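You operate a simulated robot arm through the tools that you are given. There is no shell and no other tool. Be economical: measure what you need, move in short steps, check, and stop when the job is done.

You run a simulated two-armed robot. Do the job below in one go: nothing can be reset, and whatever is moved stays where it is left.

Task
Take the gauge from the long bench and put it on top of the brown carton there. Put the large bolt on the bottom deck of the wrench trolley. Open the inner sliding door, fetch the scrubbing brush and set it on the first shelf from the bottom of the sliding cabinet and shut the door again. Put the paddle blind with a red handle on the long bench away on the flange bench. Hold the carrying tray on the long bench steady with one hand and put the blue brush in it with the other. Put the green dust cap from the steel ledge on top of the blue beaker on the table with the card stands. Open the outer sliding door. Any order will do.

The check looks at the end state, three seconds after you hand in, the way a careful person would. Anything else that was tipped, shoved, dropped, spilled or broken makes it a failure. Lids that push on must go on centred and level and be pressed home; caps that screw on are set level and turned clockwise until they are tight.

Robot
Two 7-joint arms with two-finger parallel grippers on one trunk, on a base that drives. Base frame: it is fixed to the floor where the robot stands at the start and does not move with it; the origin is under the middle of the robot, x ahead of it, y to its left, z up. Units: m, rad, N and s.
The left shoulder is at the start at [0.05, 0.187, 0.96], the right one opposite. With the tool pointing down near the work surface each hand reaches from about 0.1 to 0.66 m from the robot's upright axis, wherever it stands, measured 20 degrees to its own side. Places, roughly: beaker [3.5, -2.25, 0.75]; blue brush (6x4x8 cm) [2, -2.9, 0.8]; bottom deck of the wrench trolley [1.9, 3.6, 0.4]; carrying tray (39x19x5 cm) [0.5, -1, 0.6]; dust cap [3.25, -4, 0.75]; first shelf of the sliding cabinet [-3.3, -0.4, 0.6]; flange bench [-7.4, -0.9, 0.9]; inner sliding door [-3, -0.8, 1.1]; large bolt (6x7x17 cm) [0.5, -0.5, 0.7]; outer sliding door [-3, -0.1, 1.1]; paddle blind with a red handle (11x21x5 cm) [0.4, -1.3, 0.6]; scrubbing brush (8x6x9 cm) [0.7, -1.3, 0.6]. Payload 3.43 kg a hand.
Tool frame (each hand has its own): the origin (TCP) lies between the finger pads and is the grasp point; the fingertips stand 0.03 m ahead of it; z points along the fingers, y is the line along which they close. Largest opening 0.094 m; finger width 0.028, thickness 0.01; the body of the gripper, 0.05 by 0.096 m, starts 0.055 m behind the TCP.
Orientation is that of the tool frame in the base frame, as [roll, pitch, yaw] about the fixed x, y, z axes, in that order (R = Rz(yaw) Ry(pitch) Rx(roll)). With the fingers straight down and closing along the base's y, the tool's x points along the base's -x, its y along +y and its z along -z.

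Tools
- The arms move only by the tool drive_tool. It takes "left_commands", "right_commands" or both (then of equal length, played together; a hand with none holds still); each is a list that holds one entry, the list of rows, each a list of 6 numbers: the shift along the base's x, y, z in m, then the turn, a rotation vector about the base's x, y, z in rad. In form: [[[x, y, z, ax, ay, az], ...]]. A call has 1 to 10 rows; each row shifts and turns the commanded pose from where the row before left it. "left_grip" and "right_grip" are, for a hand that has rows, the opening, from 0 (shut) to 1 (fully open), set as the call begins (left out, the last holds). Each row takes 0.2 s and may step no farther than 0.05 m and 0.15 rad from the row before; otherwise, or with a gripper value out of range, the whole call is refused. Where a pose cannot be reached the arm comes as near as it can. A force on the tool above 40 N (or 10 N above the force at the start of the call, whichever is more), or a blocked arm, ends the call early, and 0.2 s more pass. Each finger travels about 0.153 m/s and halts on what it meets, pressing with about 33 N; the grip force reading is that of the motor and also rises with nothing between the fingers. The clock runs only during rows and for 0.2 s after the last one: add rows that do not move to give the fingers time. The reply holds the time, the measured pose of the TCP, the force on the tool along the base axes, the opening and the grip force, in the units named above and with some noise, with the torque about the TCP (base axes, N m) and any sound that the robot's microphone picked up.
- Cameras (640 x 400 px; columns grow to the right, rows downward): "scene" is now at [0.1452, 0.0161, 1.1281]; the picture's right is [0.18, -0.98, 0.00], its down [-0.52, -0.09, -0.85] and it looks along [0.84, 0.15, -0.53] (base axes); focal length 214 px, centre (320, 200). "left" rides on the left gripper at [0.076, -0.014, -0.102] in its tool frame; the picture's right is [0.18, 0.98, 0.00], its down [-0.75, 0.14, -0.64] and it looks along [-0.63, 0.12, 0.77] (tool axes); focal length 243 px, centre (320, 200). "right" rides on the right gripper at [0.076, 0.014, -0.102] in its tool frame; the picture's right is [-0.18, 0.98, 0.00], its down [-0.75, -0.14, -0.64] and it looks along [-0.63, -0.12, 0.77] (tool axes); focal length 243 px, centre (320, 200). There is no depth. A picture from a camera that has moved, and an enlarged one, comes with that camera's place and axes in the base frame and with its lens.
- grab_frame(camera): a new picture of that camera. The clock stands still meanwhile.
- move_column(by): slides the trunk up (or, below 0, down) by that many m; the arms and the scene camera ride with it, the base frame stays. It gives what a move gives, with no picture.
- drive_base(legs): drives the robot by 1 to 6 legs, each [ahead, left, turn to the left] in m, m and rad, along the robot's own axes; the way and the turn of a leg run together, so that a leg with both is an arc; at most 1.5 m and 3.142 rad a leg. The arms and the cameras ride along, it lands a little off, and it stops where it bumps. It gives what a move gives.
- turn_head(pan, tilt): turns the head with the scene camera to pan (to the left, within 1.396 rad either way) and tilt (down, from -0.506 to 1.204), counted from straight ahead of the robot. It gives what a move gives.
- enlarge(camera, box): a new picture of the part [left, top, right, bottom] of that camera's present view, enlarged. The clock stands still meanwhile.
- close_job(): hands the job in; it is judged then, once.

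Work in short steps. Places have to be worked out from the pictures, the camera data and where the tool is seen: move nearer, look again, correct. Check each grasp and each placing, and mend what went wrong. You have 217 turns and 212 pictures in all, those below and enlarged ones among them. Open the grippers and draw the arms clear of the work before you hand the job in, unless the task says otherwise; then end with one line.

The tools are called after ">>>" by a JSON object that holds its "method" and its "body". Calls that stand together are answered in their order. drive_tool: Moves the arms, as the interface text tells. Its arguments: {"type":"object","properties":{"left_commands":{"type":"array","items":{"type":"array","items":{"type":"array","items":{"type":"number"}}}},"left_grip":{"type":"number"},"right_commands":{"type":"array","items":{"type":"array","items":{"type":"array","items":{"type":"number"}}}},"right_grip":{"type":"number"}},"required":[]} The other tools are called the same way: move_column (by) slides the trunk up or down; drive_base (legs) drives the base; turn_head (pan, tilt) turns the head that bears the scene camera; grab_frame (camera) takes a picture; enlarge (camera, box) takes an enlarged picture of a part of a camera's view; close_job () hands the job in.

At the start:

```text
time_s: 0.0
left_tool_pos: [0.4975, 0.181, 0.9195]
left_tcp_rot: [-3.141, 0.0, -3.139]
left_ft_force: [0.1, -0.5, -0.3]
left_torque: [0.04, 0.01, 0.02]
left_width: 0.094
left_grasp_force: 0.0
right_tool_pos: [0.4193, -0.2031, 0.9458]
right_tcp_rot: [-3.141, 0.001, -3.141]
right_ft_force: [0.6, 0.8, -0.4]
right_torque: [0.08, 0.01, 0.02]
right_width: 0.0943
right_grasp_force: 0.1
trunk travel left (down, up): [-0.175, 0.257]
robot x, y, heading: [0.0013, 0.0012, 0.005]
head pan, tilt: [0.18, 0.555]
```

scene: 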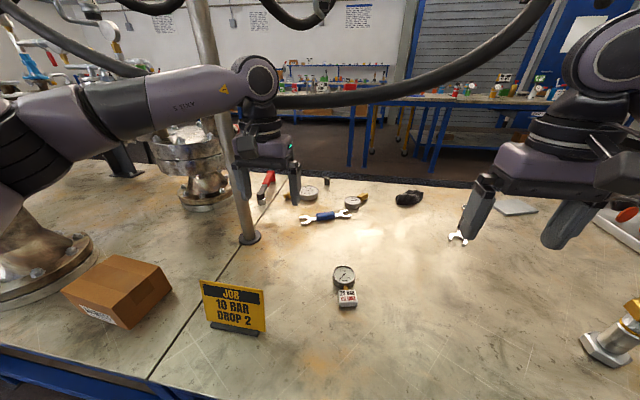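
right: 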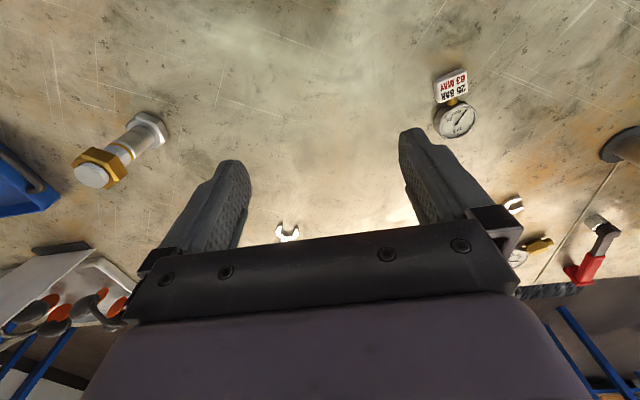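
left: 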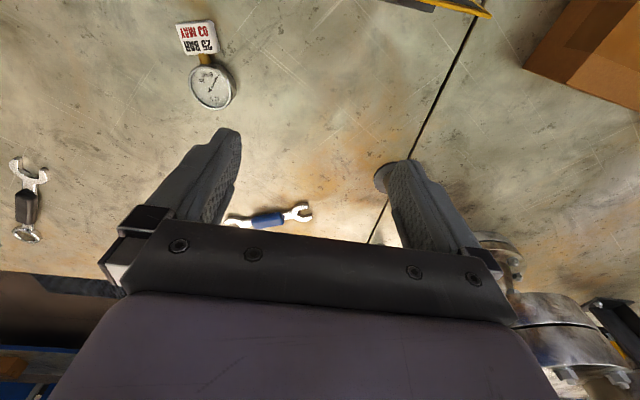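

I'll start by zooming in on the gauges and the card on the bench.

>>> {"method": "enlarge", "body": {"camera": "scene", "box": [180, 160, 460, 335]}}

>>> {"method": "enlarge", "body": {"camera": "scene", "box": [0, 0, 640, 200]}}

>>> {"method": "turn_head", "body": {"pan": -1.2, "tilt": 0.5}}

>>> {"method": "grab_frame", "body": {"camera": "scene"}}

```text
2.29 times, centred on (320, 248) of scene
camera zoom: at [0.1452, 0.0161, 1.1281], right [0.18, -0.98, 0.0], down [-0.52, -0.09, -0.85], along [0.84, 0.15, -0.53], focal length 490 px, centre (320, 91)
```

zoom: 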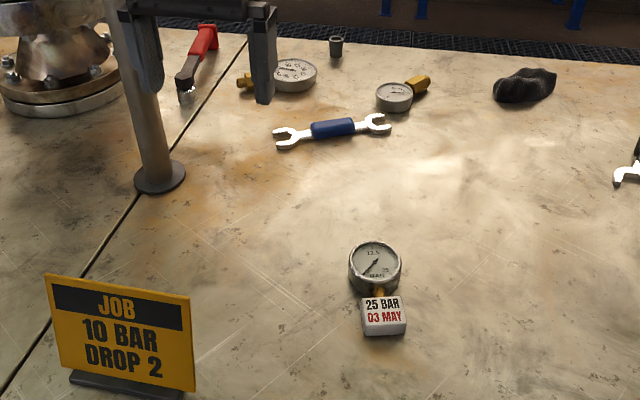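

```text
1.00 times, centred on (320, 100) of scene
camera zoom: at [0.1452, 0.0161, 1.1281], right [0.18, -0.98, 0.0], down [-0.52, -0.09, -0.85], along [0.84, 0.15, -0.53], focal length 214 px, centre (320, 300)
```

zoom: 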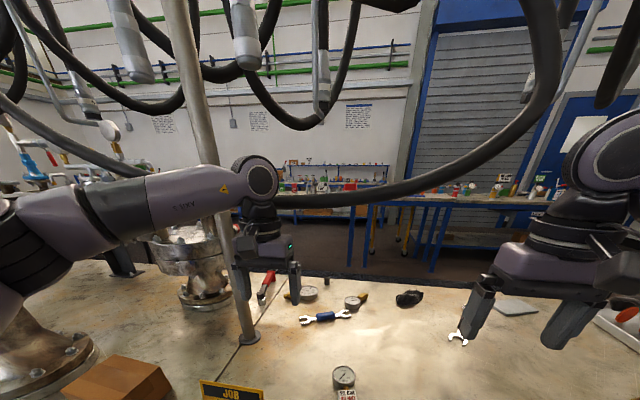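

```text
time_s: 1.5
left_tool_pos: [0.4971, 0.1819, 0.9194]
left_tcp_rot: [3.141, 0.0, -3.14]
left_ft_force: [0.4, 0.0, -0.5]
left_torque: [0.0, -0.01, 0.01]
left_width: 0.0939
left_grasp_force: 0.0
right_tool_pos: [0.419, -0.2033, 0.9455]
right_tcp_rot: [3.141, 0.0, 3.14]
right_ft_force: [-0.7, -0.5, 0.7]
right_torque: [0.0, 0.01, 0.0]
right_width: 0.0937
right_grasp_force: 0.1
trunk travel left (down, up): [-0.175, 0.257]
robot x, y, heading: [0.0018, -0.0026, -0.003]
head pan, tilt: [-1.201, 0.499]
```

```text
206 pictures are left
camera scene: at [0.09, -0.0848, 1.1331], right [-0.93, -0.36, 0.0], down [-0.17, 0.45, -0.88], along [0.32, -0.82, -0.48], focal length 214 px, centre (320, 200)
```

scene: 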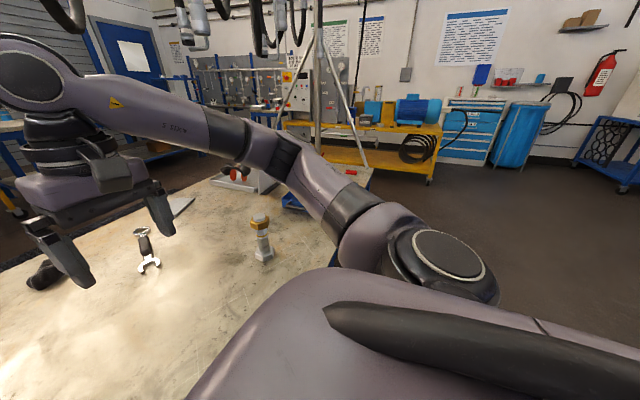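

The tagged gauge is 25 bar, while the job card says 10 bar. I'll read the wall posters and look over the rest of the room.

>>> {"method": "enlarge", "body": {"camera": "scene", "box": [430, 5, 520, 70]}}

>>> {"method": "enlarge", "body": {"camera": "scene", "box": [170, 40, 490, 240]}}

>>> {"method": "turn_head", "body": {"pan": 0.6, "tilt": 0.3}}

>>> {"method": "grab_frame", "body": {"camera": "scene"}}

>>> {"method": "turn_head", "body": {"pan": 0.15, "tilt": 0.8}}

>>> {"method": "grab_frame", "body": {"camera": "scene"}}

```text
6.15 times, centred on (475, 38) of scene
camera zoom: at [0.09, -0.0848, 1.1331], right [-0.93, -0.36, 0.0], down [-0.17, 0.45, -0.88], along [0.32, -0.82, -0.48], focal length 1320 px, centre (-634, 1200)
```

zoom: 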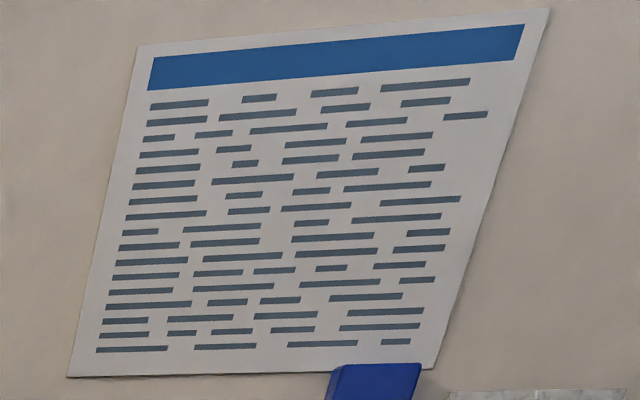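

```text
2.00 times, centred on (330, 140) of scene
camera zoom: at [0.09, -0.0848, 1.1331], right [-0.93, -0.36, 0.0], down [-0.17, 0.45, -0.88], along [0.32, -0.82, -0.48], focal length 429 px, centre (300, 320)
```

zoom: 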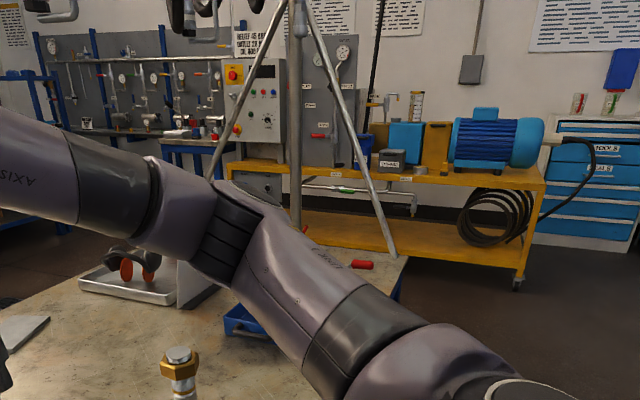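

```text
time_s: 3.3
left_tool_pos: [0.4969, 0.1813, 0.9194]
left_tcp_rot: [3.141, 0.001, -3.14]
left_ft_force: [-0.6, 0.0, 1.2]
left_torque: [0.02, 0.0, -0.01]
left_width: 0.0938
left_grasp_force: 0.0
right_tool_pos: [0.4209, -0.2026, 0.9457]
right_tcp_rot: [-3.14, 0.001, 3.14]
right_ft_force: [0.3, 0.0, 0.5]
right_torque: [-0.01, 0.03, 0.01]
right_width: 0.0941
right_grasp_force: 0.1
trunk travel left (down, up): [-0.175, 0.257]
robot x, y, heading: [-0.0037, -0.0009, -0.003]
head pan, tilt: [0.6, 0.3]
```

```text
203 pictures are left
camera scene: at [0.1341, 0.0527, 1.1515], right [0.56, -0.83, 0.0], down [-0.24, -0.17, -0.96], along [0.79, 0.54, -0.3], focal length 214 px, centre (320, 200)
```

scene: 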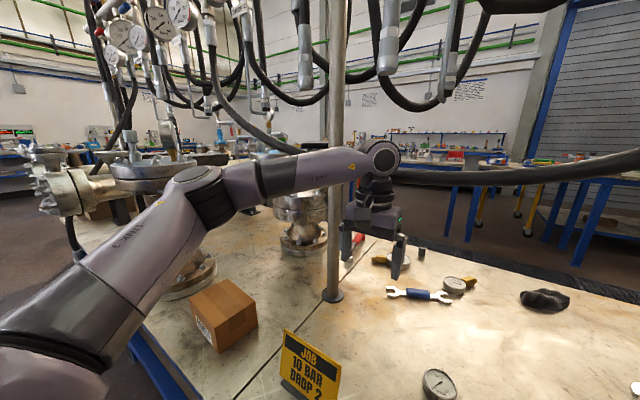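

```text
time_s: 4.2
left_tool_pos: [0.4971, 0.1809, 0.9199]
left_tcp_rot: [-3.141, -0.001, -3.139]
left_ft_force: [0.0, -0.2, -0.2]
left_torque: [0.01, 0.02, -0.04]
left_width: 0.0939
left_grasp_force: 0.1
right_tool_pos: [0.4192, -0.2033, 0.9454]
right_tcp_rot: [-3.141, 0.0, -3.141]
right_ft_force: [0.3, 0.9, 0.1]
right_torque: [0.0, 0.0, 0.0]
right_width: 0.0941
right_grasp_force: 0.0
trunk travel left (down, up): [-0.175, 0.257]
robot x, y, heading: [-0.0039, 0.0007, -0.001]
head pan, tilt: [0.15, 0.799]
```

```text
202 pictures are left
camera scene: at [0.1368, 0.0121, 1.1072], right [0.15, -0.99, 0.0], down [-0.71, -0.11, -0.7], along [0.69, 0.1, -0.72], focal length 214 px, centre (320, 200)
```

scene: 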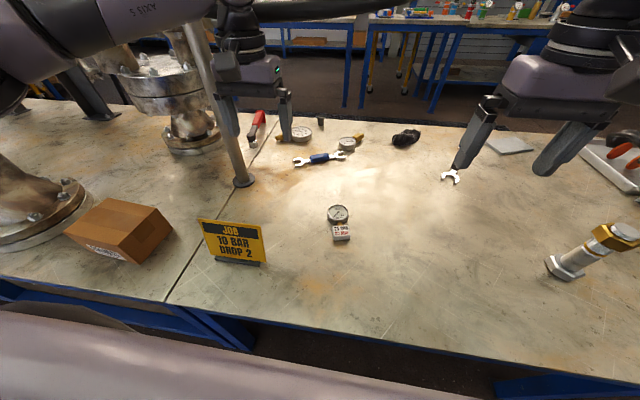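

Now a closer look at the two other gauges and the carton label.

>>> {"method": "enlarge", "body": {"camera": "scene", "box": [280, 110, 440, 210]}}

>>> {"method": "enlarge", "body": {"camera": "scene", "box": [60, 180, 200, 268]}}

>>> {"method": "enlarge", "body": {"camera": "scene", "box": [310, 190, 374, 250]}}

```text
4.00 times, centred on (360, 160) of scene
camera zoom: at [0.1368, 0.0121, 1.1072], right [0.15, -0.99, 0.0], down [-0.71, -0.11, -0.7], along [0.69, 0.1, -0.72], focal length 858 px, centre (160, 360)
```

zoom: 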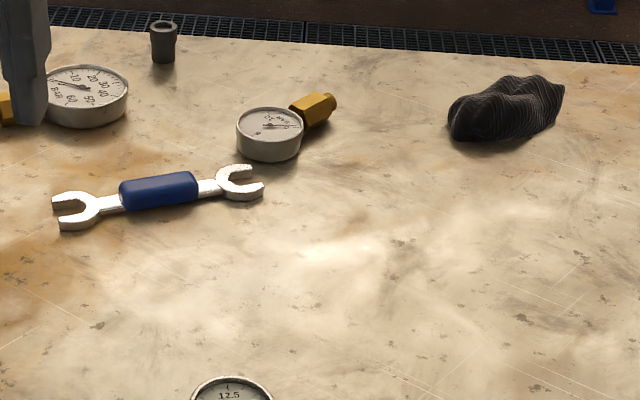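

```text
4.55 times, centred on (130, 224) of scene
camera zoom: at [0.1368, 0.0121, 1.1072], right [0.15, -0.99, 0.0], down [-0.71, -0.11, -0.7], along [0.69, 0.1, -0.72], focal length 975 px, centre (1184, 91)
```

zoom: 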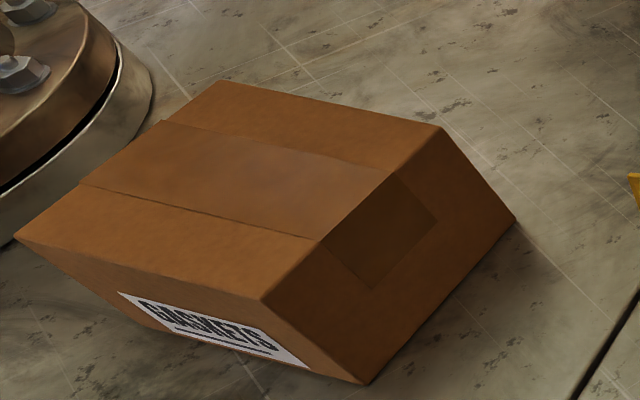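

```text
6.67 times, centred on (342, 220) of scene
camera zoom: at [0.1368, 0.0121, 1.1072], right [0.15, -0.99, 0.0], down [-0.71, -0.11, -0.7], along [0.69, 0.1, -0.72], focal length 1430 px, centre (173, 67)
```

zoom: 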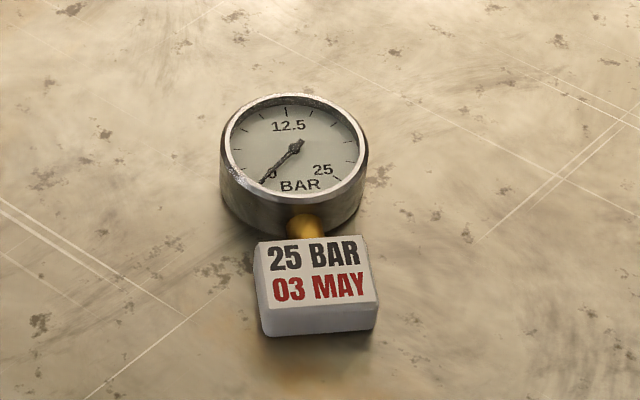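

The tagged gauge near (0.555, 0.02) is the only one in reach from this side; the two others lie loose along the back edge. I take it as the gauge meant and move the left hand above it.

>>> {"method": "drive_tool", "body": {"left_commands": [[[0.014, -0.04, -0.02, 0, 0, 0], [0.014, -0.04, -0.03, 0, 0, 0], [0.014, -0.04, -0.02, 0, 0, 0], [0.014, -0.04, -0.02, 0, 0, 0], [0, 0, -0.045, 0, 0, 0], [0, 0, -0.045, 0, 0, 0]]], "left_grip": 1}}

>>> {"method": "grab_frame", "body": {"camera": "left"}}

>>> {"method": "grab_frame", "body": {"camera": "scene"}}

```text
refused: row 2 steps farther than a row can; nothing moved
```

```text
198 pictures are left
camera left: at [0.4212, 0.1677, 1.0218], right [-0.18, 0.98, 0.0], down [0.75, 0.14, 0.64], along [0.63, 0.12, -0.77], focal length 243 px, centre (320, 200)
```

left: 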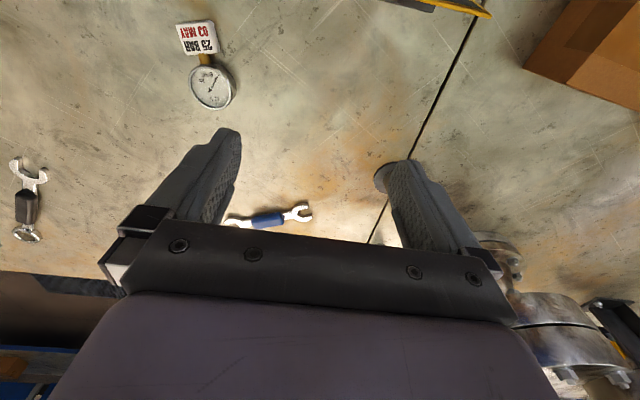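

```text
197 pictures are left
camera scene: at [0.1368, 0.0121, 1.1072], right [0.15, -0.99, 0.0], down [-0.71, -0.11, -0.7], along [0.69, 0.1, -0.72], focal length 214 px, centre (320, 200)
```

scene: 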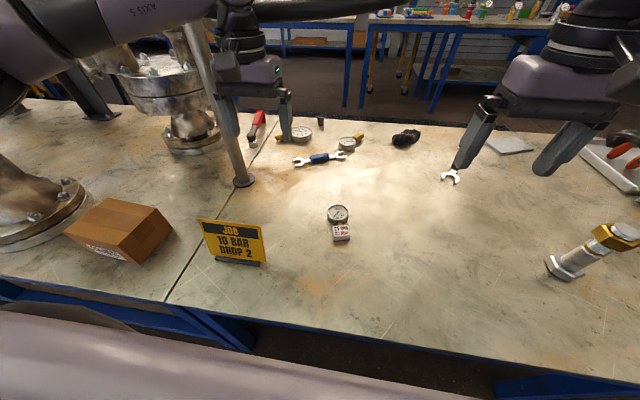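

The step was too long; I retry with shorter rows.

>>> {"method": "drive_tool", "body": {"left_commands": [[[0.014, -0.04, -0.02, 0, 0, 0], [0.014, -0.04, -0.02, 0, 0, 0], [0.014, -0.04, -0.02, 0, 0, 0], [0.014, -0.04, -0.02, 0, 0, 0], [0, 0, -0.045, 0, 0, 0], [0, 0, -0.045, 0, 0, 0], [0, 0, 0, 0, 0, 0]]], "left_grip": 1}}

>>> {"method": "grab_frame", "body": {"camera": "left"}}

>>> {"method": "grab_frame", "body": {"camera": "scene"}}

```text
time_s: 5.8
left_tool_pos: [0.5552, 0.0232, 0.7475]
left_tcp_rot: [-3.141, 0.001, -3.141]
left_ft_force: [0.2, 0.6, -0.3]
left_torque: [0.02, 0.03, -0.01]
left_width: 0.0939
left_grasp_force: 0.0
right_tool_pos: [0.4197, -0.2036, 0.9451]
right_tcp_rot: [3.141, 0.0, 3.141]
right_ft_force: [-0.2, 0.1, -0.4]
right_torque: [-0.02, -0.01, 0.02]
right_width: 0.0938
right_grasp_force: 0.0
trunk travel left (down, up): [-0.175, 0.257]
robot x, y, heading: [-0.0004, -0.0046, 0.0]
head pan, tilt: [0.15, 0.799]
```

```text
196 pictures are left
camera left: at [0.4784, 0.0095, 0.8501], right [-0.18, 0.98, 0.0], down [0.75, 0.14, 0.64], along [0.63, 0.12, -0.77], focal length 243 px, centre (320, 200)
```

left: 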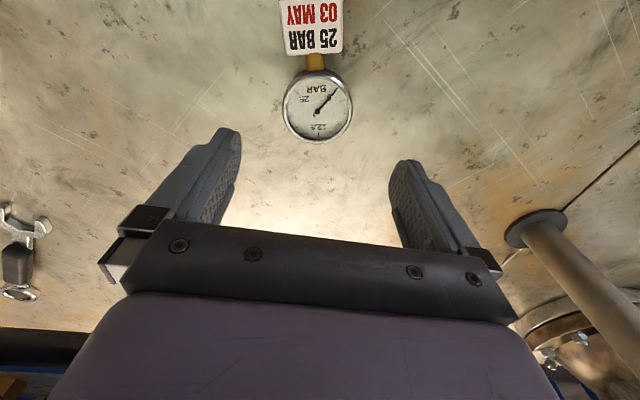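

```text
195 pictures are left
camera scene: at [0.1368, 0.0121, 1.1072], right [0.15, -0.99, 0.0], down [-0.71, -0.11, -0.7], along [0.69, 0.1, -0.72], focal length 214 px, centre (320, 200)
```

scene: 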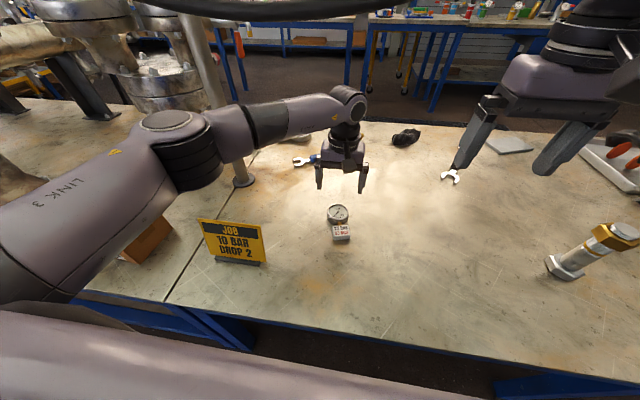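

The gauge dial centre works out to (0.553, 0.022, top z≈0.626). I descend to just above the surface and close.

>>> {"method": "drive_tool", "body": {"left_commands": [[[-0.002, -0.001, -0.04, 0, 0, 0], [0, 0, -0.04, 0, 0, 0], [0, 0, -0.025, 0, 0, 0], [0, 0, -0.008, 0, 0, 0], [0, 0, 0, 0, 0, 0]]], "left_grip": 1}}

>>> {"method": "drive_tool", "body": {"left_commands": [[[0, 0, 0, 0, 0, 0], [0, 0, 0, 0, 0, 0], [0, 0, 0, 0, 0, 0]]], "left_grip": 0}}

>>> {"method": "grab_frame", "body": {"camera": "left"}}

```text
time_s: 7.0
left_tool_pos: [0.5526, 0.0213, 0.6366]
left_tcp_rot: [-3.141, 0.0, -3.141]
left_ft_force: [0.1, 1.4, -0.3]
left_torque: [-0.01, 0.01, -0.01]
left_width: 0.094
left_grasp_force: 0.0
right_tool_pos: [0.4201, -0.2022, 0.9446]
right_tcp_rot: [-3.141, 0.0, -3.141]
right_ft_force: [-0.5, 0.2, -1.1]
right_torque: [0.01, -0.01, 0.01]
right_width: 0.0942
right_grasp_force: 0.0
trunk travel left (down, up): [-0.175, 0.257]
robot x, y, heading: [-0.0036, 0.0037, -0.004]
head pan, tilt: [0.15, 0.799]
```

```text
time_s: 7.8
left_tool_pos: [0.5525, 0.0196, 0.6377]
left_tcp_rot: [3.139, 0.0, 3.141]
left_ft_force: [0.7, 1.4, -0.8]
left_torque: [0.05, -0.06, 0.01]
left_width: 0.0644
left_grasp_force: 33.0
right_tool_pos: [0.4195, -0.2031, 0.9455]
right_tcp_rot: [3.141, 0.0, 3.141]
right_ft_force: [0.4, -0.4, -0.5]
right_torque: [0.03, 0.01, 0.0]
right_width: 0.0938
right_grasp_force: 0.1
trunk travel left (down, up): [-0.175, 0.257]
robot x, y, heading: [0.0031, -0.0017, 0.003]
head pan, tilt: [0.15, 0.799]
```

```text
194 pictures are left
camera left: at [0.4763, 0.0064, 0.7395], right [-0.18, 0.98, 0.0], down [0.75, 0.14, 0.64], along [0.63, 0.12, -0.77], focal length 243 px, centre (320, 200)
```

left: 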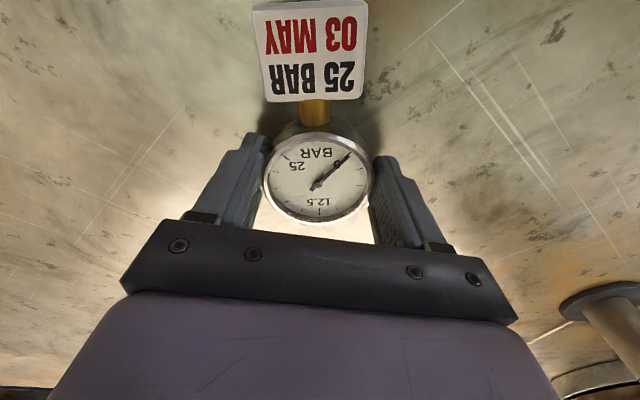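

The gauge is held (0.064 m). The carton top centres on about (0.395, 0.577, z≈0.686), a bit out of reach, so I lift the gauge, draw in, then shift the base left with a turn.

>>> {"method": "drive_tool", "body": {"left_commands": [[[0, 0, 0.04, 0, 0, 0], [0, 0, 0.045, 0, 0, 0], [-0.03, 0, 0.035, 0, 0, 0], [-0.03, 0.02, 0.035, 0, 0, 0], [-0.03, 0.02, 0.035, 0, 0, 0], [-0.02, 0.02, 0.02, 0, 0, 0]]], "left_grip": 0}}

>>> {"method": "drive_base", "body": {"legs": [[0, 0.12, 0], [0, 0, 0.4]]}}

>>> {"method": "turn_head", "body": {"pan": 0.4, "tilt": 0.75}}

>>> {"method": "grab_frame", "body": {"camera": "scene"}}

>>> {"method": "grab_frame", "body": {"camera": "left"}}

```text
refused: row 4 steps farther than a row can; nothing moved
```

```text
time_s: 10.3
left_tool_pos: [0.5006, 0.3528, 0.6379]
left_tcp_rot: [3.142, 0.001, -2.742]
left_ft_force: [0.8, -0.4, -0.3]
left_torque: [0.01, 0.02, 0.0]
left_width: 0.0642
left_grasp_force: 33.3
right_tool_pos: [0.4638, 0.0954, 0.945]
right_tcp_rot: [-3.142, 0.002, -2.743]
right_ft_force: [-0.6, 0.2, 1.0]
right_torque: [0.05, 0.01, 0.04]
right_width: 0.0939
right_grasp_force: 0.0
trunk travel left (down, up): [-0.175, 0.257]
robot x, y, heading: [-0.0021, 0.1176, 0.397]
head pan, tilt: [0.15, 0.799]
```

```text
time_s: 11.1
left_tool_pos: [0.5005, 0.3511, 0.6368]
left_tcp_rot: [3.141, 0.0, -2.74]
left_ft_force: [0.8, -0.1, -0.3]
left_torque: [0.03, 0.01, 0.01]
left_width: 0.0643
left_grasp_force: 33.1
right_tool_pos: [0.4639, 0.0954, 0.9456]
right_tcp_rot: [-3.141, -0.001, -2.743]
right_ft_force: [0.3, 0.5, -0.4]
right_torque: [-0.02, -0.02, -0.03]
right_width: 0.0937
right_grasp_force: 0.1
trunk travel left (down, up): [-0.175, 0.257]
robot x, y, heading: [-0.0011, 0.1178, 0.4]
head pan, tilt: [0.4, 0.75]
```

```text
193 pictures are left
camera scene: at [0.1104, 0.2015, 1.1111], right [0.72, -0.7, 0.0], down [-0.48, -0.49, -0.73], along [0.51, 0.52, -0.68], focal length 214 px, centre (320, 200)
```

scene: 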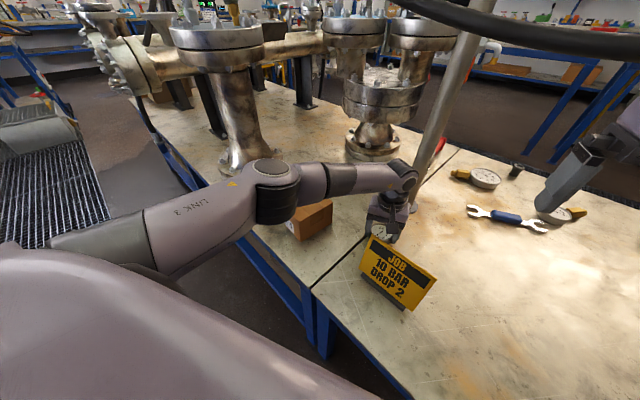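

```text
192 pictures are left
camera left: at [0.4366, 0.3103, 0.7395], right [-0.55, 0.83, 0.0], down [0.64, 0.42, 0.64], along [0.54, 0.35, -0.77], focal length 243 px, centre (320, 200)
```

left: 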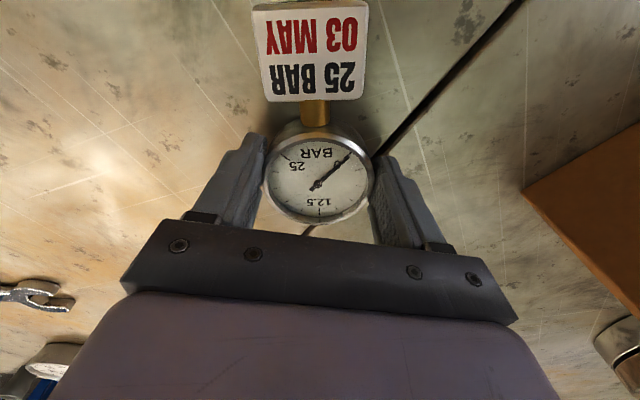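

The lift was refused, so the gauge was slid along the bench in the grip; the card still stands where it did and nothing seems touched. I won't chain a base move behind an arm move again. Lifting now.

>>> {"method": "drive_tool", "body": {"left_commands": [[[0, 0, 0.04, 0, 0, 0], [0, 0, 0.045, 0, 0, 0], [0, 0, 0.045, 0, 0, 0], [0, 0, 0.045, 0, 0, 0], [0, 0, 0, 0, 0, 0]]], "left_grip": 0}}

>>> {"method": "grab_frame", "body": {"camera": "scene"}}

>>> {"method": "grab_frame", "body": {"camera": "left"}}

```text
time_s: 12.3
left_tool_pos: [0.5009, 0.3544, 0.8121]
left_tcp_rot: [-3.142, -0.001, -2.743]
left_ft_force: [0.4, 0.1, -2.2]
left_torque: [0.01, -0.02, 0.02]
left_width: 0.0642
left_grasp_force: 33.0
right_tool_pos: [0.4655, 0.095, 0.9461]
right_tcp_rot: [3.14, 0.0, -2.741]
right_ft_force: [0.3, 0.3, -0.1]
right_torque: [0.01, 0.01, 0.02]
right_width: 0.0939
right_grasp_force: 0.1
trunk travel left (down, up): [-0.175, 0.257]
robot x, y, heading: [-0.0006, 0.1189, 0.395]
head pan, tilt: [0.4, 0.75]
```

```text
191 pictures are left
camera scene: at [0.1103, 0.2015, 1.1111], right [0.72, -0.7, 0.0], down [-0.48, -0.49, -0.73], along [0.51, 0.52, -0.68], focal length 214 px, centre (320, 200)
```

scene: 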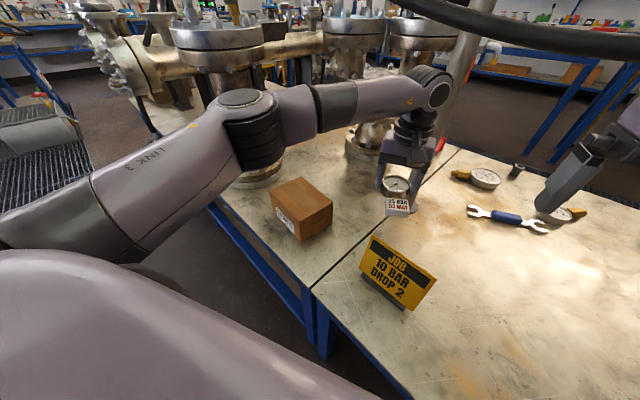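

```text
190 pictures are left
camera left: at [0.4366, 0.3116, 0.914], right [-0.55, 0.83, 0.0], down [0.64, 0.42, 0.64], along [0.54, 0.35, -0.77], focal length 243 px, centre (320, 200)
```

left: 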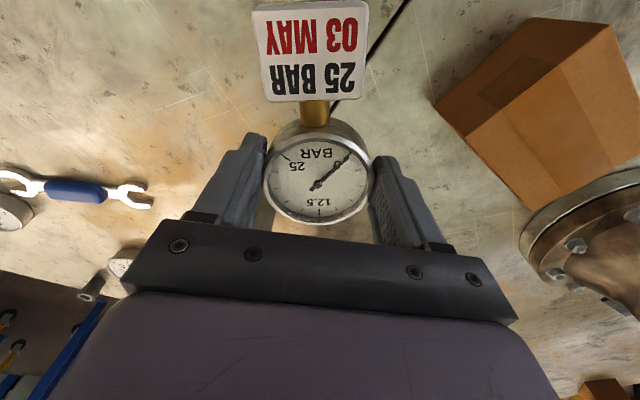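

I measure the carton's top in an enlarged view.

>>> {"method": "enlarge", "body": {"camera": "scene", "box": [250, 160, 350, 250]}}

```text
4.44 times, centred on (300, 205) of scene
camera zoom: at [0.1103, 0.2015, 1.1111], right [0.72, -0.7, 0.0], down [-0.48, -0.49, -0.73], along [0.51, 0.52, -0.68], focal length 953 px, centre (409, 178)
```

zoom: 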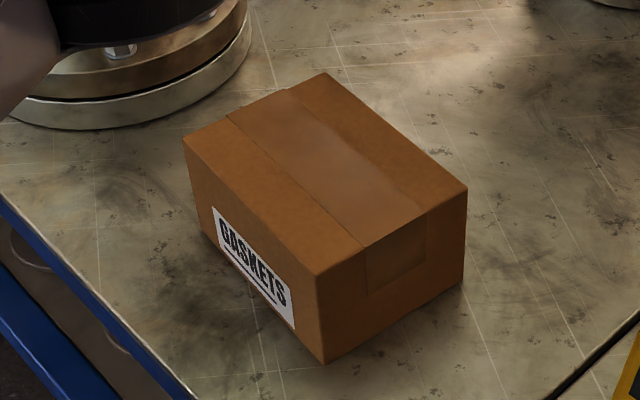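

Both views agree: carton top centre ≈ (0.394, 0.575), z≈0.686, long side along y. I swing the gauge so the tag runs along the long side and bring it above the carton.

>>> {"method": "drive_tool", "body": {"left_commands": [[[-0.014, 0.0354, 0, 0, 0, 0.128], [-0.014, 0.0354, 0, 0, 0, 0.128], [-0.014, 0.0354, 0, 0, 0, 0.128], [-0.014, 0.0354, 0, 0, 0, 0.128], [-0.014, 0.0354, 0, 0, 0, 0.128], [-0.014, 0.0354, 0, 0, 0, 0.128], [-0.014, 0.0354, 0, 0, 0, 0.128], [0, 0, 0, 0, 0, 0]]], "left_grip": 0}}

>>> {"method": "enlarge", "body": {"camera": "scene", "box": [200, 80, 456, 240]}}

>>> {"method": "grab_frame", "body": {"camera": "left"}}

```text
time_s: 14.1
left_tool_pos: [0.4064, 0.6023, 0.8116]
left_tcp_rot: [3.141, 0.0, -1.844]
left_ft_force: [1.0, 0.4, -3.0]
left_torque: [0.03, -0.01, -0.03]
left_width: 0.0644
left_grasp_force: 33.1
right_tool_pos: [0.4662, 0.0965, 0.9459]
right_tcp_rot: [-3.141, 0.0, -2.741]
right_ft_force: [-0.9, -0.2, -0.1]
right_torque: [-0.01, -0.02, 0.01]
right_width: 0.0938
right_grasp_force: 0.0
trunk travel left (down, up): [-0.175, 0.257]
robot x, y, heading: [0.0006, 0.1186, 0.399]
head pan, tilt: [0.4, 0.75]
```

```text
2.50 times, centred on (328, 160) of scene
camera zoom: at [0.1104, 0.2017, 1.1111], right [0.72, -0.7, 0.0], down [-0.48, -0.49, -0.73], along [0.51, 0.52, -0.68], focal length 536 px, centre (300, 300)
```

zoom: 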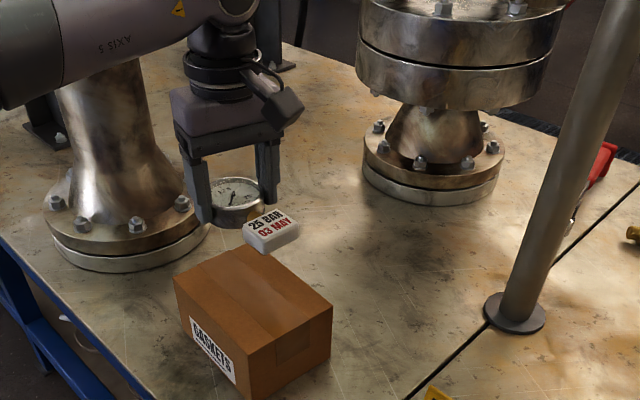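

```text
187 pictures are left
camera left: at [0.3997, 0.5255, 0.9143], right [-1.0, 0.09, 0.0], down [0.07, 0.76, 0.64], along [0.06, 0.64, -0.77], focal length 243 px, centre (320, 200)
```

left: 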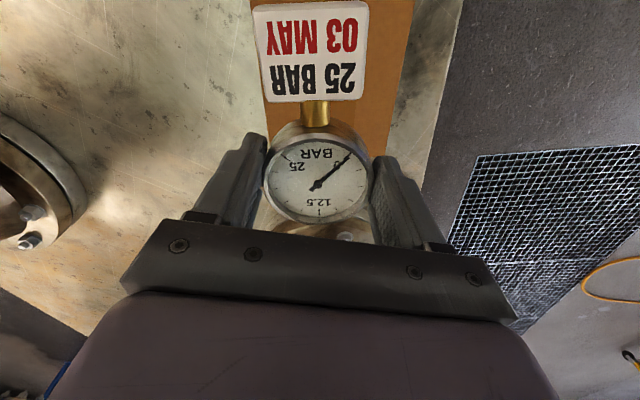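

Alignment is good (carton centre x≈0.394, gauge and tag within its edges). I lower in steps until contact.

>>> {"method": "drive_tool", "body": {"left_commands": [[[-0.006, 0, -0.035, 0, 0, 0], [0, 0, -0.035, 0, 0, 0], [0, 0, -0.006, 0, 0, 0], [0, 0, -0.004, 0, 0, 0], [0, 0, -0.003, 0, 0, 0], [0, 0, 0, 0, 0, 0]]], "left_grip": 0}}

>>> {"method": "enlarge", "body": {"camera": "scene", "box": [240, 130, 368, 250]}}

```text
time_s: 15.5
left_tool_pos: [0.3972, 0.6001, 0.7294]
left_tcp_rot: [-3.141, 0.001, -1.846]
left_ft_force: [-0.2, -0.3, -3.4]
left_torque: [0.05, 0.01, 0.03]
left_width: 0.0641
left_grasp_force: 33.0
right_tool_pos: [0.4646, 0.096, 0.944]
right_tcp_rot: [3.141, -0.001, -2.743]
right_ft_force: [0.0, 0.3, -0.3]
right_torque: [0.01, 0.04, -0.02]
right_width: 0.0941
right_grasp_force: 0.1
trunk travel left (down, up): [-0.175, 0.257]
robot x, y, heading: [-0.0032, 0.1203, 0.398]
head pan, tilt: [0.4, 0.75]
```

```text
3.33 times, centred on (304, 190) of scene
camera zoom: at [0.1104, 0.2017, 1.1111], right [0.72, -0.7, 0.0], down [-0.48, -0.49, -0.73], along [0.51, 0.52, -0.68], focal length 715 px, centre (373, 233)
```

zoom: 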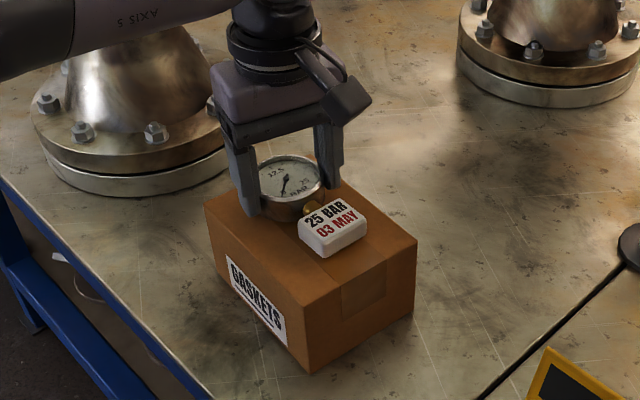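

Nearly down, with good margins; I continue in 2 mm steps until the force shows contact.

>>> {"method": "drive_tool", "body": {"left_commands": [[[0, 0, -0.002, 0, 0, 0], [0, 0, -0.002, 0, 0, 0], [0, 0, 0, 0, 0, 0]]], "left_grip": 0}}

>>> {"method": "drive_tool", "body": {"left_commands": [[[0, 0, -0.002, 0, 0, 0], [0, 0, -0.001, 0, 0, 0], [0, 0, 0, 0, 0, 0]]], "left_grip": 0}}

```text
time_s: 16.3
left_tool_pos: [0.3966, 0.5991, 0.7269]
left_tcp_rot: [-3.14, 0.002, -1.845]
left_ft_force: [-0.1, 1.1, 10.0]
left_torque: [-0.21, 0.33, 0.03]
left_width: 0.0646
left_grasp_force: 32.8
right_tool_pos: [0.4644, 0.0961, 0.9443]
right_tcp_rot: [-3.14, 0.001, -2.743]
right_ft_force: [-0.4, -0.6, -0.2]
right_torque: [0.03, 0.03, -0.03]
right_width: 0.094
right_grasp_force: 0.1
trunk travel left (down, up): [-0.175, 0.257]
robot x, y, heading: [0.0023, 0.119, 0.399]
head pan, tilt: [0.4, 0.75]
```

```text
time_s: 17.1
left_tool_pos: [0.3961, 0.5995, 0.7248]
left_tcp_rot: [-3.137, 0.005, -1.848]
left_ft_force: [4.5, 3.1, 19.6]
left_torque: [0.3, -0.01, 0.14]
left_width: 0.0645
left_grasp_force: 32.8
right_tool_pos: [0.465, 0.0953, 0.9458]
right_tcp_rot: [-3.14, 0.002, -2.744]
right_ft_force: [-0.5, -0.1, 0.4]
right_torque: [0.01, 0.0, -0.03]
right_width: 0.094
right_grasp_force: 0.0
trunk travel left (down, up): [-0.175, 0.257]
robot x, y, heading: [-0.0014, 0.119, 0.399]
head pan, tilt: [0.4, 0.75]
```

Contact is made (force +10 to +20 N). I release and lift away.

>>> {"method": "drive_tool", "body": {"left_commands": [[[0, 0, 0.001, 0, 0, 0], [0, 0, 0, 0, 0, 0], [0, 0, 0, 0, 0, 0], [0, 0, 0.04, 0, 0, 0], [0, 0, 0.045, 0, 0, 0], [0, 0, 0.045, 0, 0, 0]]], "left_grip": 1}}

>>> {"method": "enlarge", "body": {"camera": "scene", "box": [240, 130, 368, 250]}}

>>> {"method": "turn_head", "body": {"pan": -1.0, "tilt": 0.6}}

>>> {"method": "grab_frame", "body": {"camera": "scene"}}

```text
time_s: 18.5
left_tool_pos: [0.3941, 0.6011, 0.8562]
left_tcp_rot: [-3.141, 0.0, -1.846]
left_ft_force: [0.7, 0.1, -0.7]
left_torque: [0.01, -0.01, 0.01]
left_width: 0.094
left_grasp_force: 0.0
right_tool_pos: [0.4647, 0.096, 0.9459]
right_tcp_rot: [-3.141, 0.001, -2.742]
right_ft_force: [0.2, 0.2, -0.3]
right_torque: [0.0, 0.01, 0.0]
right_width: 0.0937
right_grasp_force: 0.1
trunk travel left (down, up): [-0.175, 0.257]
robot x, y, heading: [-0.0009, 0.1181, 0.4]
head pan, tilt: [0.4, 0.75]
```

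```text
3.33 times, centred on (304, 190) of scene
camera zoom: at [0.1102, 0.2014, 1.1111], right [0.72, -0.7, 0.0], down [-0.48, -0.49, -0.73], along [0.51, 0.52, -0.68], focal length 715 px, centre (373, 233)
```

zoom: 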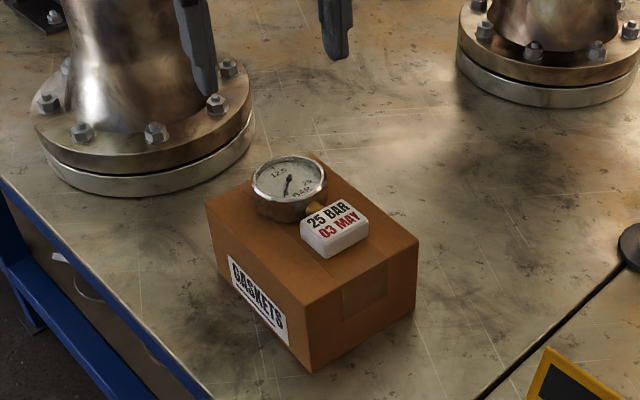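

```text
time_s: 20.0
left_tool_pos: [0.3947, 0.601, 0.8564]
left_tcp_rot: [3.141, 0.001, -1.845]
left_ft_force: [0.6, 0.2, 1.1]
left_torque: [0.02, 0.04, 0.03]
left_width: 0.094
left_grasp_force: 0.1
right_tool_pos: [0.4644, 0.0962, 0.9459]
right_tcp_rot: [3.139, -0.001, -2.742]
right_ft_force: [-0.7, 0.0, 0.0]
right_torque: [-0.01, -0.03, -0.02]
right_width: 0.094
right_grasp_force: 0.0
trunk travel left (down, up): [-0.175, 0.257]
robot x, y, heading: [-0.0001, 0.1201, 0.402]
head pan, tilt: [-1.0, 0.6]
```

```text
184 pictures are left
camera scene: at [0.1254, 0.0922, 1.124], right [-0.56, -0.83, 0.0], down [-0.47, 0.32, -0.83], along [0.68, -0.47, -0.56], focal length 214 px, centre (320, 200)
```

scene: 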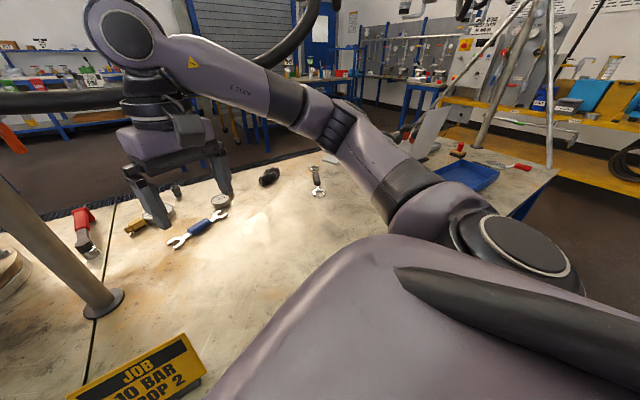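

The gauge sits flat and centred on the carton. I raise and draw in the left hand, then will drive along the bench to the right.

>>> {"method": "drive_tool", "body": {"left_commands": [[[0, -0.02, 0.04, 0, 0, -0.128], [0, -0.03, 0.035, 0, 0, -0.128], [0, -0.04, 0, 0, 0, -0.128], [0, -0.045, 0, 0, 0, -0.128], [0, -0.045, 0, 0, 0, -0.128], [-0.01, -0.045, 0, 0, 0, -0.128], [-0.02, -0.02, 0, 0, 0, -0.128], [-0.03, 0, 0, 0, 0, 0]]], "left_grip": 1}}

```text
time_s: 21.8
left_tool_pos: [0.3349, 0.3542, 0.9315]
left_tcp_rot: [3.142, -0.001, -2.743]
left_ft_force: [0.3, 0.5, -0.5]
left_torque: [-0.01, 0.0, 0.0]
left_width: 0.0938
left_grasp_force: 0.0
right_tool_pos: [0.4645, 0.0957, 0.9446]
right_tcp_rot: [3.141, 0.001, -2.743]
right_ft_force: [-0.8, 0.1, 0.7]
right_torque: [0.0, -0.02, -0.02]
right_width: 0.0938
right_grasp_force: 0.0
trunk travel left (down, up): [-0.175, 0.257]
robot x, y, heading: [0.0014, 0.1195, 0.399]
head pan, tilt: [-1.0, 0.6]
```

Now turn back square to the bench and move right by about 1 m.

>>> {"method": "drive_base", "body": {"legs": [[0, 0, -0.4], [0, -1.0, 0]]}}

>>> {"method": "turn_head", "body": {"pan": -0.3, "tilt": 0.75}}

>>> {"method": "grab_frame", "body": {"camera": "scene"}}

>>> {"method": "grab_frame", "body": {"camera": "right"}}

>>> {"method": "grab_frame", "body": {"camera": "left"}}

```text
time_s: 26.2
left_tool_pos: [0.3974, -0.3669, 0.9296]
left_tcp_rot: [-3.141, -0.001, -3.12]
left_ft_force: [0.4, -0.2, -0.7]
left_torque: [0.02, 0.0, 0.0]
left_width: 0.094
left_grasp_force: 0.0
right_tool_pos: [0.4251, -0.6553, 0.9449]
right_tcp_rot: [3.139, -0.001, -3.125]
right_ft_force: [0.2, -0.1, 0.9]
right_torque: [-0.03, 0.0, 0.02]
right_width: 0.0941
right_grasp_force: 0.0
trunk travel left (down, up): [-0.175, 0.257]
robot x, y, heading: [-0.0004, -0.4597, 0.023]
head pan, tilt: [-1.0, 0.6]
stopped in leg 2: the robot was blocked; the commanded pose is now the measured one
```

```text
time_s: 27.3
left_tool_pos: [0.3961, -0.3663, 0.93]
left_tcp_rot: [-3.141, 0.001, -3.122]
left_ft_force: [-0.2, -0.1, -0.4]
left_torque: [0.02, -0.01, 0.0]
left_width: 0.0941
left_grasp_force: 0.0
right_tool_pos: [0.4231, -0.6544, 0.9451]
right_tcp_rot: [-3.141, -0.001, -3.125]
right_ft_force: [1.0, -0.8, -0.1]
right_torque: [0.02, 0.0, 0.02]
right_width: 0.094
right_grasp_force: 0.1
trunk travel left (down, up): [-0.175, 0.257]
robot x, y, heading: [0.0022, -0.4589, 0.031]
head pan, tilt: [-0.3, 0.75]
```

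```text
183 pictures are left
camera scene: at [0.1362, -0.482, 1.1112], right [-0.27, -0.96, 0.0], down [-0.66, 0.19, -0.73], along [0.7, -0.2, -0.68], focal length 214 px, centre (320, 200)
```

scene: 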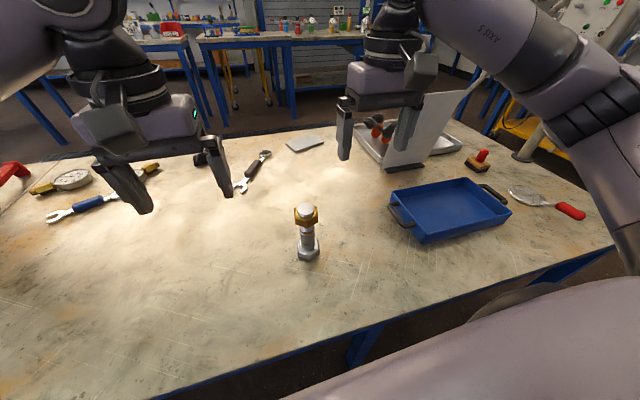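

```text
182 pictures are left
camera right: at [0.348, -0.6433, 1.0478], right [0.17, 0.99, 0.0], down [0.76, -0.13, 0.64], along [0.63, -0.11, -0.77], focal length 243 px, centre (320, 200)
```

right: 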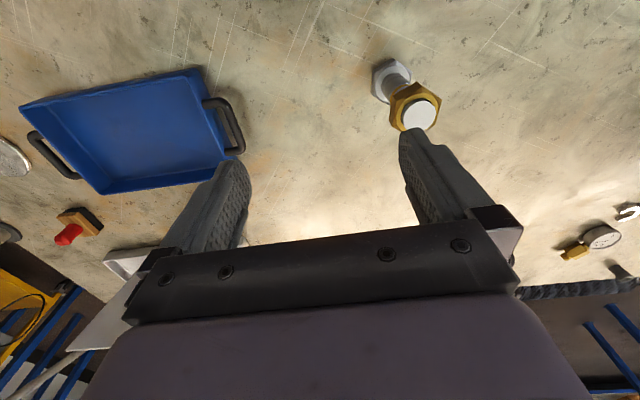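

```text
181 pictures are left
camera left: at [0.3221, -0.3826, 1.0326], right [-0.2, 0.98, 0.0], down [0.75, 0.16, 0.64], along [0.63, 0.13, -0.77], focal length 243 px, centre (320, 200)
```

left: 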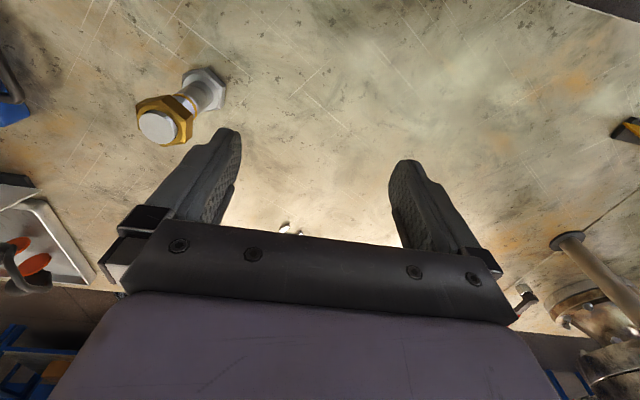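

The base got blocked at y≈-0.46. I look right and down to see by what.

>>> {"method": "turn_head", "body": {"pan": -1.35, "tilt": 0.9}}

>>> {"method": "grab_frame", "body": {"camera": "scene"}}

>>> {"method": "turn_head", "body": {"pan": -1.0, "tilt": 0.3}}

>>> {"method": "grab_frame", "body": {"camera": "scene"}}

```text
time_s: 28.6
left_tool_pos: [0.3966, -0.3671, 0.9318]
left_tcp_rot: [3.141, 0.0, -3.122]
left_ft_force: [-0.4, 0.6, 0.6]
left_torque: [-0.01, -0.02, 0.03]
left_width: 0.0941
left_grasp_force: 0.1
right_tool_pos: [0.423, -0.6557, 0.9446]
right_tcp_rot: [3.142, 0.002, -3.122]
right_ft_force: [0.0, 0.2, 0.2]
right_torque: [0.01, 0.01, -0.02]
right_width: 0.094
right_grasp_force: 0.1
trunk travel left (down, up): [-0.175, 0.257]
robot x, y, heading: [0.0028, -0.4615, 0.026]
head pan, tilt: [-1.349, 0.901]
```

```text
180 pictures are left
camera scene: at [0.0749, -0.5325, 1.0993], right [-0.97, -0.24, 0.0], down [-0.19, 0.76, -0.62], along [0.15, -0.6, -0.78], focal length 214 px, centre (320, 200)
```

scene: 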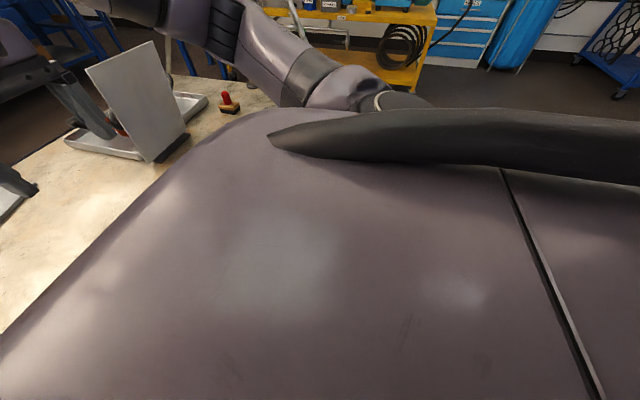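

```text
time_s: 29.6
left_tool_pos: [0.3968, -0.367, 0.9306]
left_tcp_rot: [3.141, 0.0, -3.121]
left_ft_force: [0.1, 0.0, -0.8]
left_torque: [0.01, -0.05, -0.02]
left_width: 0.094
left_grasp_force: 0.1
right_tool_pos: [0.4236, -0.6553, 0.9454]
right_tcp_rot: [3.141, 0.0, -3.125]
right_ft_force: [0.2, -0.2, -0.9]
right_torque: [0.0, 0.0, 0.0]
right_width: 0.0938
right_grasp_force: 0.0
trunk travel left (down, up): [-0.175, 0.257]
robot x, y, heading: [0.0005, -0.4639, 0.022]
head pan, tilt: [-1.0, 0.3]
```

```text
179 pictures are left
camera scene: at [0.1088, -0.5367, 1.1514], right [-0.83, -0.56, 0.0], down [-0.17, 0.25, -0.95], along [0.53, -0.79, -0.3], focal length 214 px, centre (320, 200)
```

scene: 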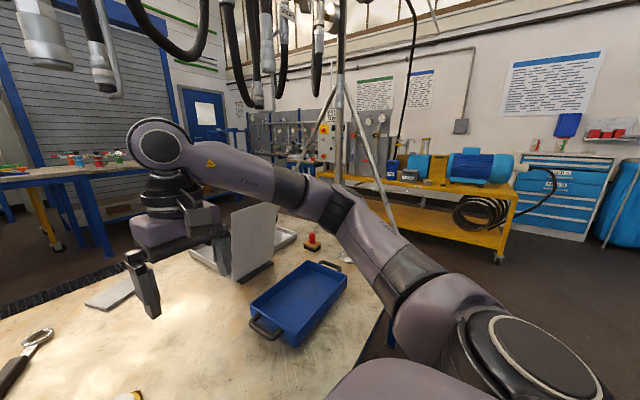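

Most likely the base met a bench leg (blue legs at x≈0.28). I back off 0.2 m, move right past it, then look again.

>>> {"method": "drive_base", "body": {"legs": [[-0.2, 0, -0.02], [0, -0.55, 0]]}}

>>> {"method": "turn_head", "body": {"pan": -0.2, "tilt": 0.75}}

>>> {"method": "grab_frame", "body": {"camera": "scene"}}

>>> {"method": "grab_frame", "body": {"camera": "right"}}

```text
time_s: 33.9
left_tool_pos: [0.2098, -0.9158, 0.9308]
left_tcp_rot: [-3.141, -0.001, -3.141]
left_ft_force: [0.2, -0.4, -0.1]
left_torque: [0.02, -0.03, -0.01]
left_width: 0.0941
left_grasp_force: 0.1
right_tool_pos: [0.2307, -1.2045, 0.9461]
right_tcp_rot: [3.141, -0.001, 3.139]
right_ft_force: [0.3, 0.4, 0.3]
right_torque: [0.01, 0.01, -0.01]
right_width: 0.0941
right_grasp_force: 0.1
trunk travel left (down, up): [-0.175, 0.257]
robot x, y, heading: [-0.1915, -1.0017, 0.002]
head pan, tilt: [-1.0, 0.3]
```

```text
time_s: 35.0
left_tool_pos: [0.2107, -0.9164, 0.9296]
left_tcp_rot: [3.142, -0.002, -3.14]
left_ft_force: [-0.1, 0.0, -0.6]
left_torque: [0.04, 0.02, 0.0]
left_width: 0.0938
left_grasp_force: 0.2
right_tool_pos: [0.23, -1.2047, 0.9454]
right_tcp_rot: [3.141, 0.002, 3.138]
right_ft_force: [0.4, -0.2, 0.1]
right_torque: [0.0, 0.0, 0.02]
right_width: 0.094
right_grasp_force: 0.1
trunk travel left (down, up): [-0.175, 0.257]
robot x, y, heading: [-0.1876, -1.0028, 0.003]
head pan, tilt: [-0.201, 0.75]
```

```text
178 pictures are left
camera scene: at [-0.0517, -1.0174, 1.1112], right [-0.2, -0.98, 0.0], down [-0.67, 0.13, -0.73], along [0.72, -0.14, -0.68], focal length 214 px, centre (320, 200)
```

scene: 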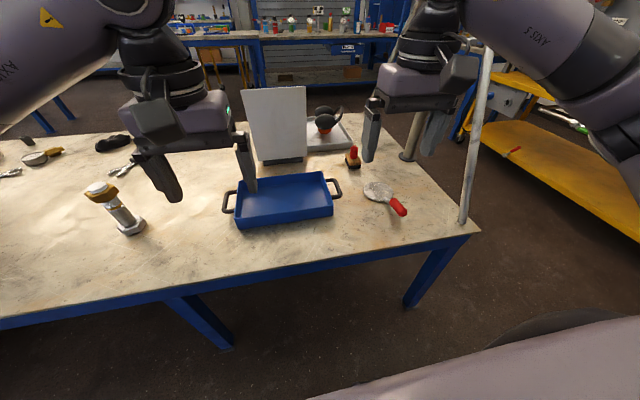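

```text
177 pictures are left
camera right: at [0.1546, -1.191, 1.0478], right [0.19, 0.98, 0.0], down [0.75, -0.14, 0.64], along [0.63, -0.12, -0.77], focal length 243 px, centre (320, 200)
```

right: 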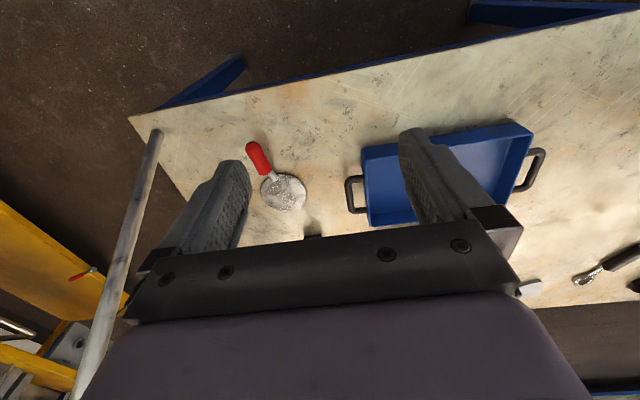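

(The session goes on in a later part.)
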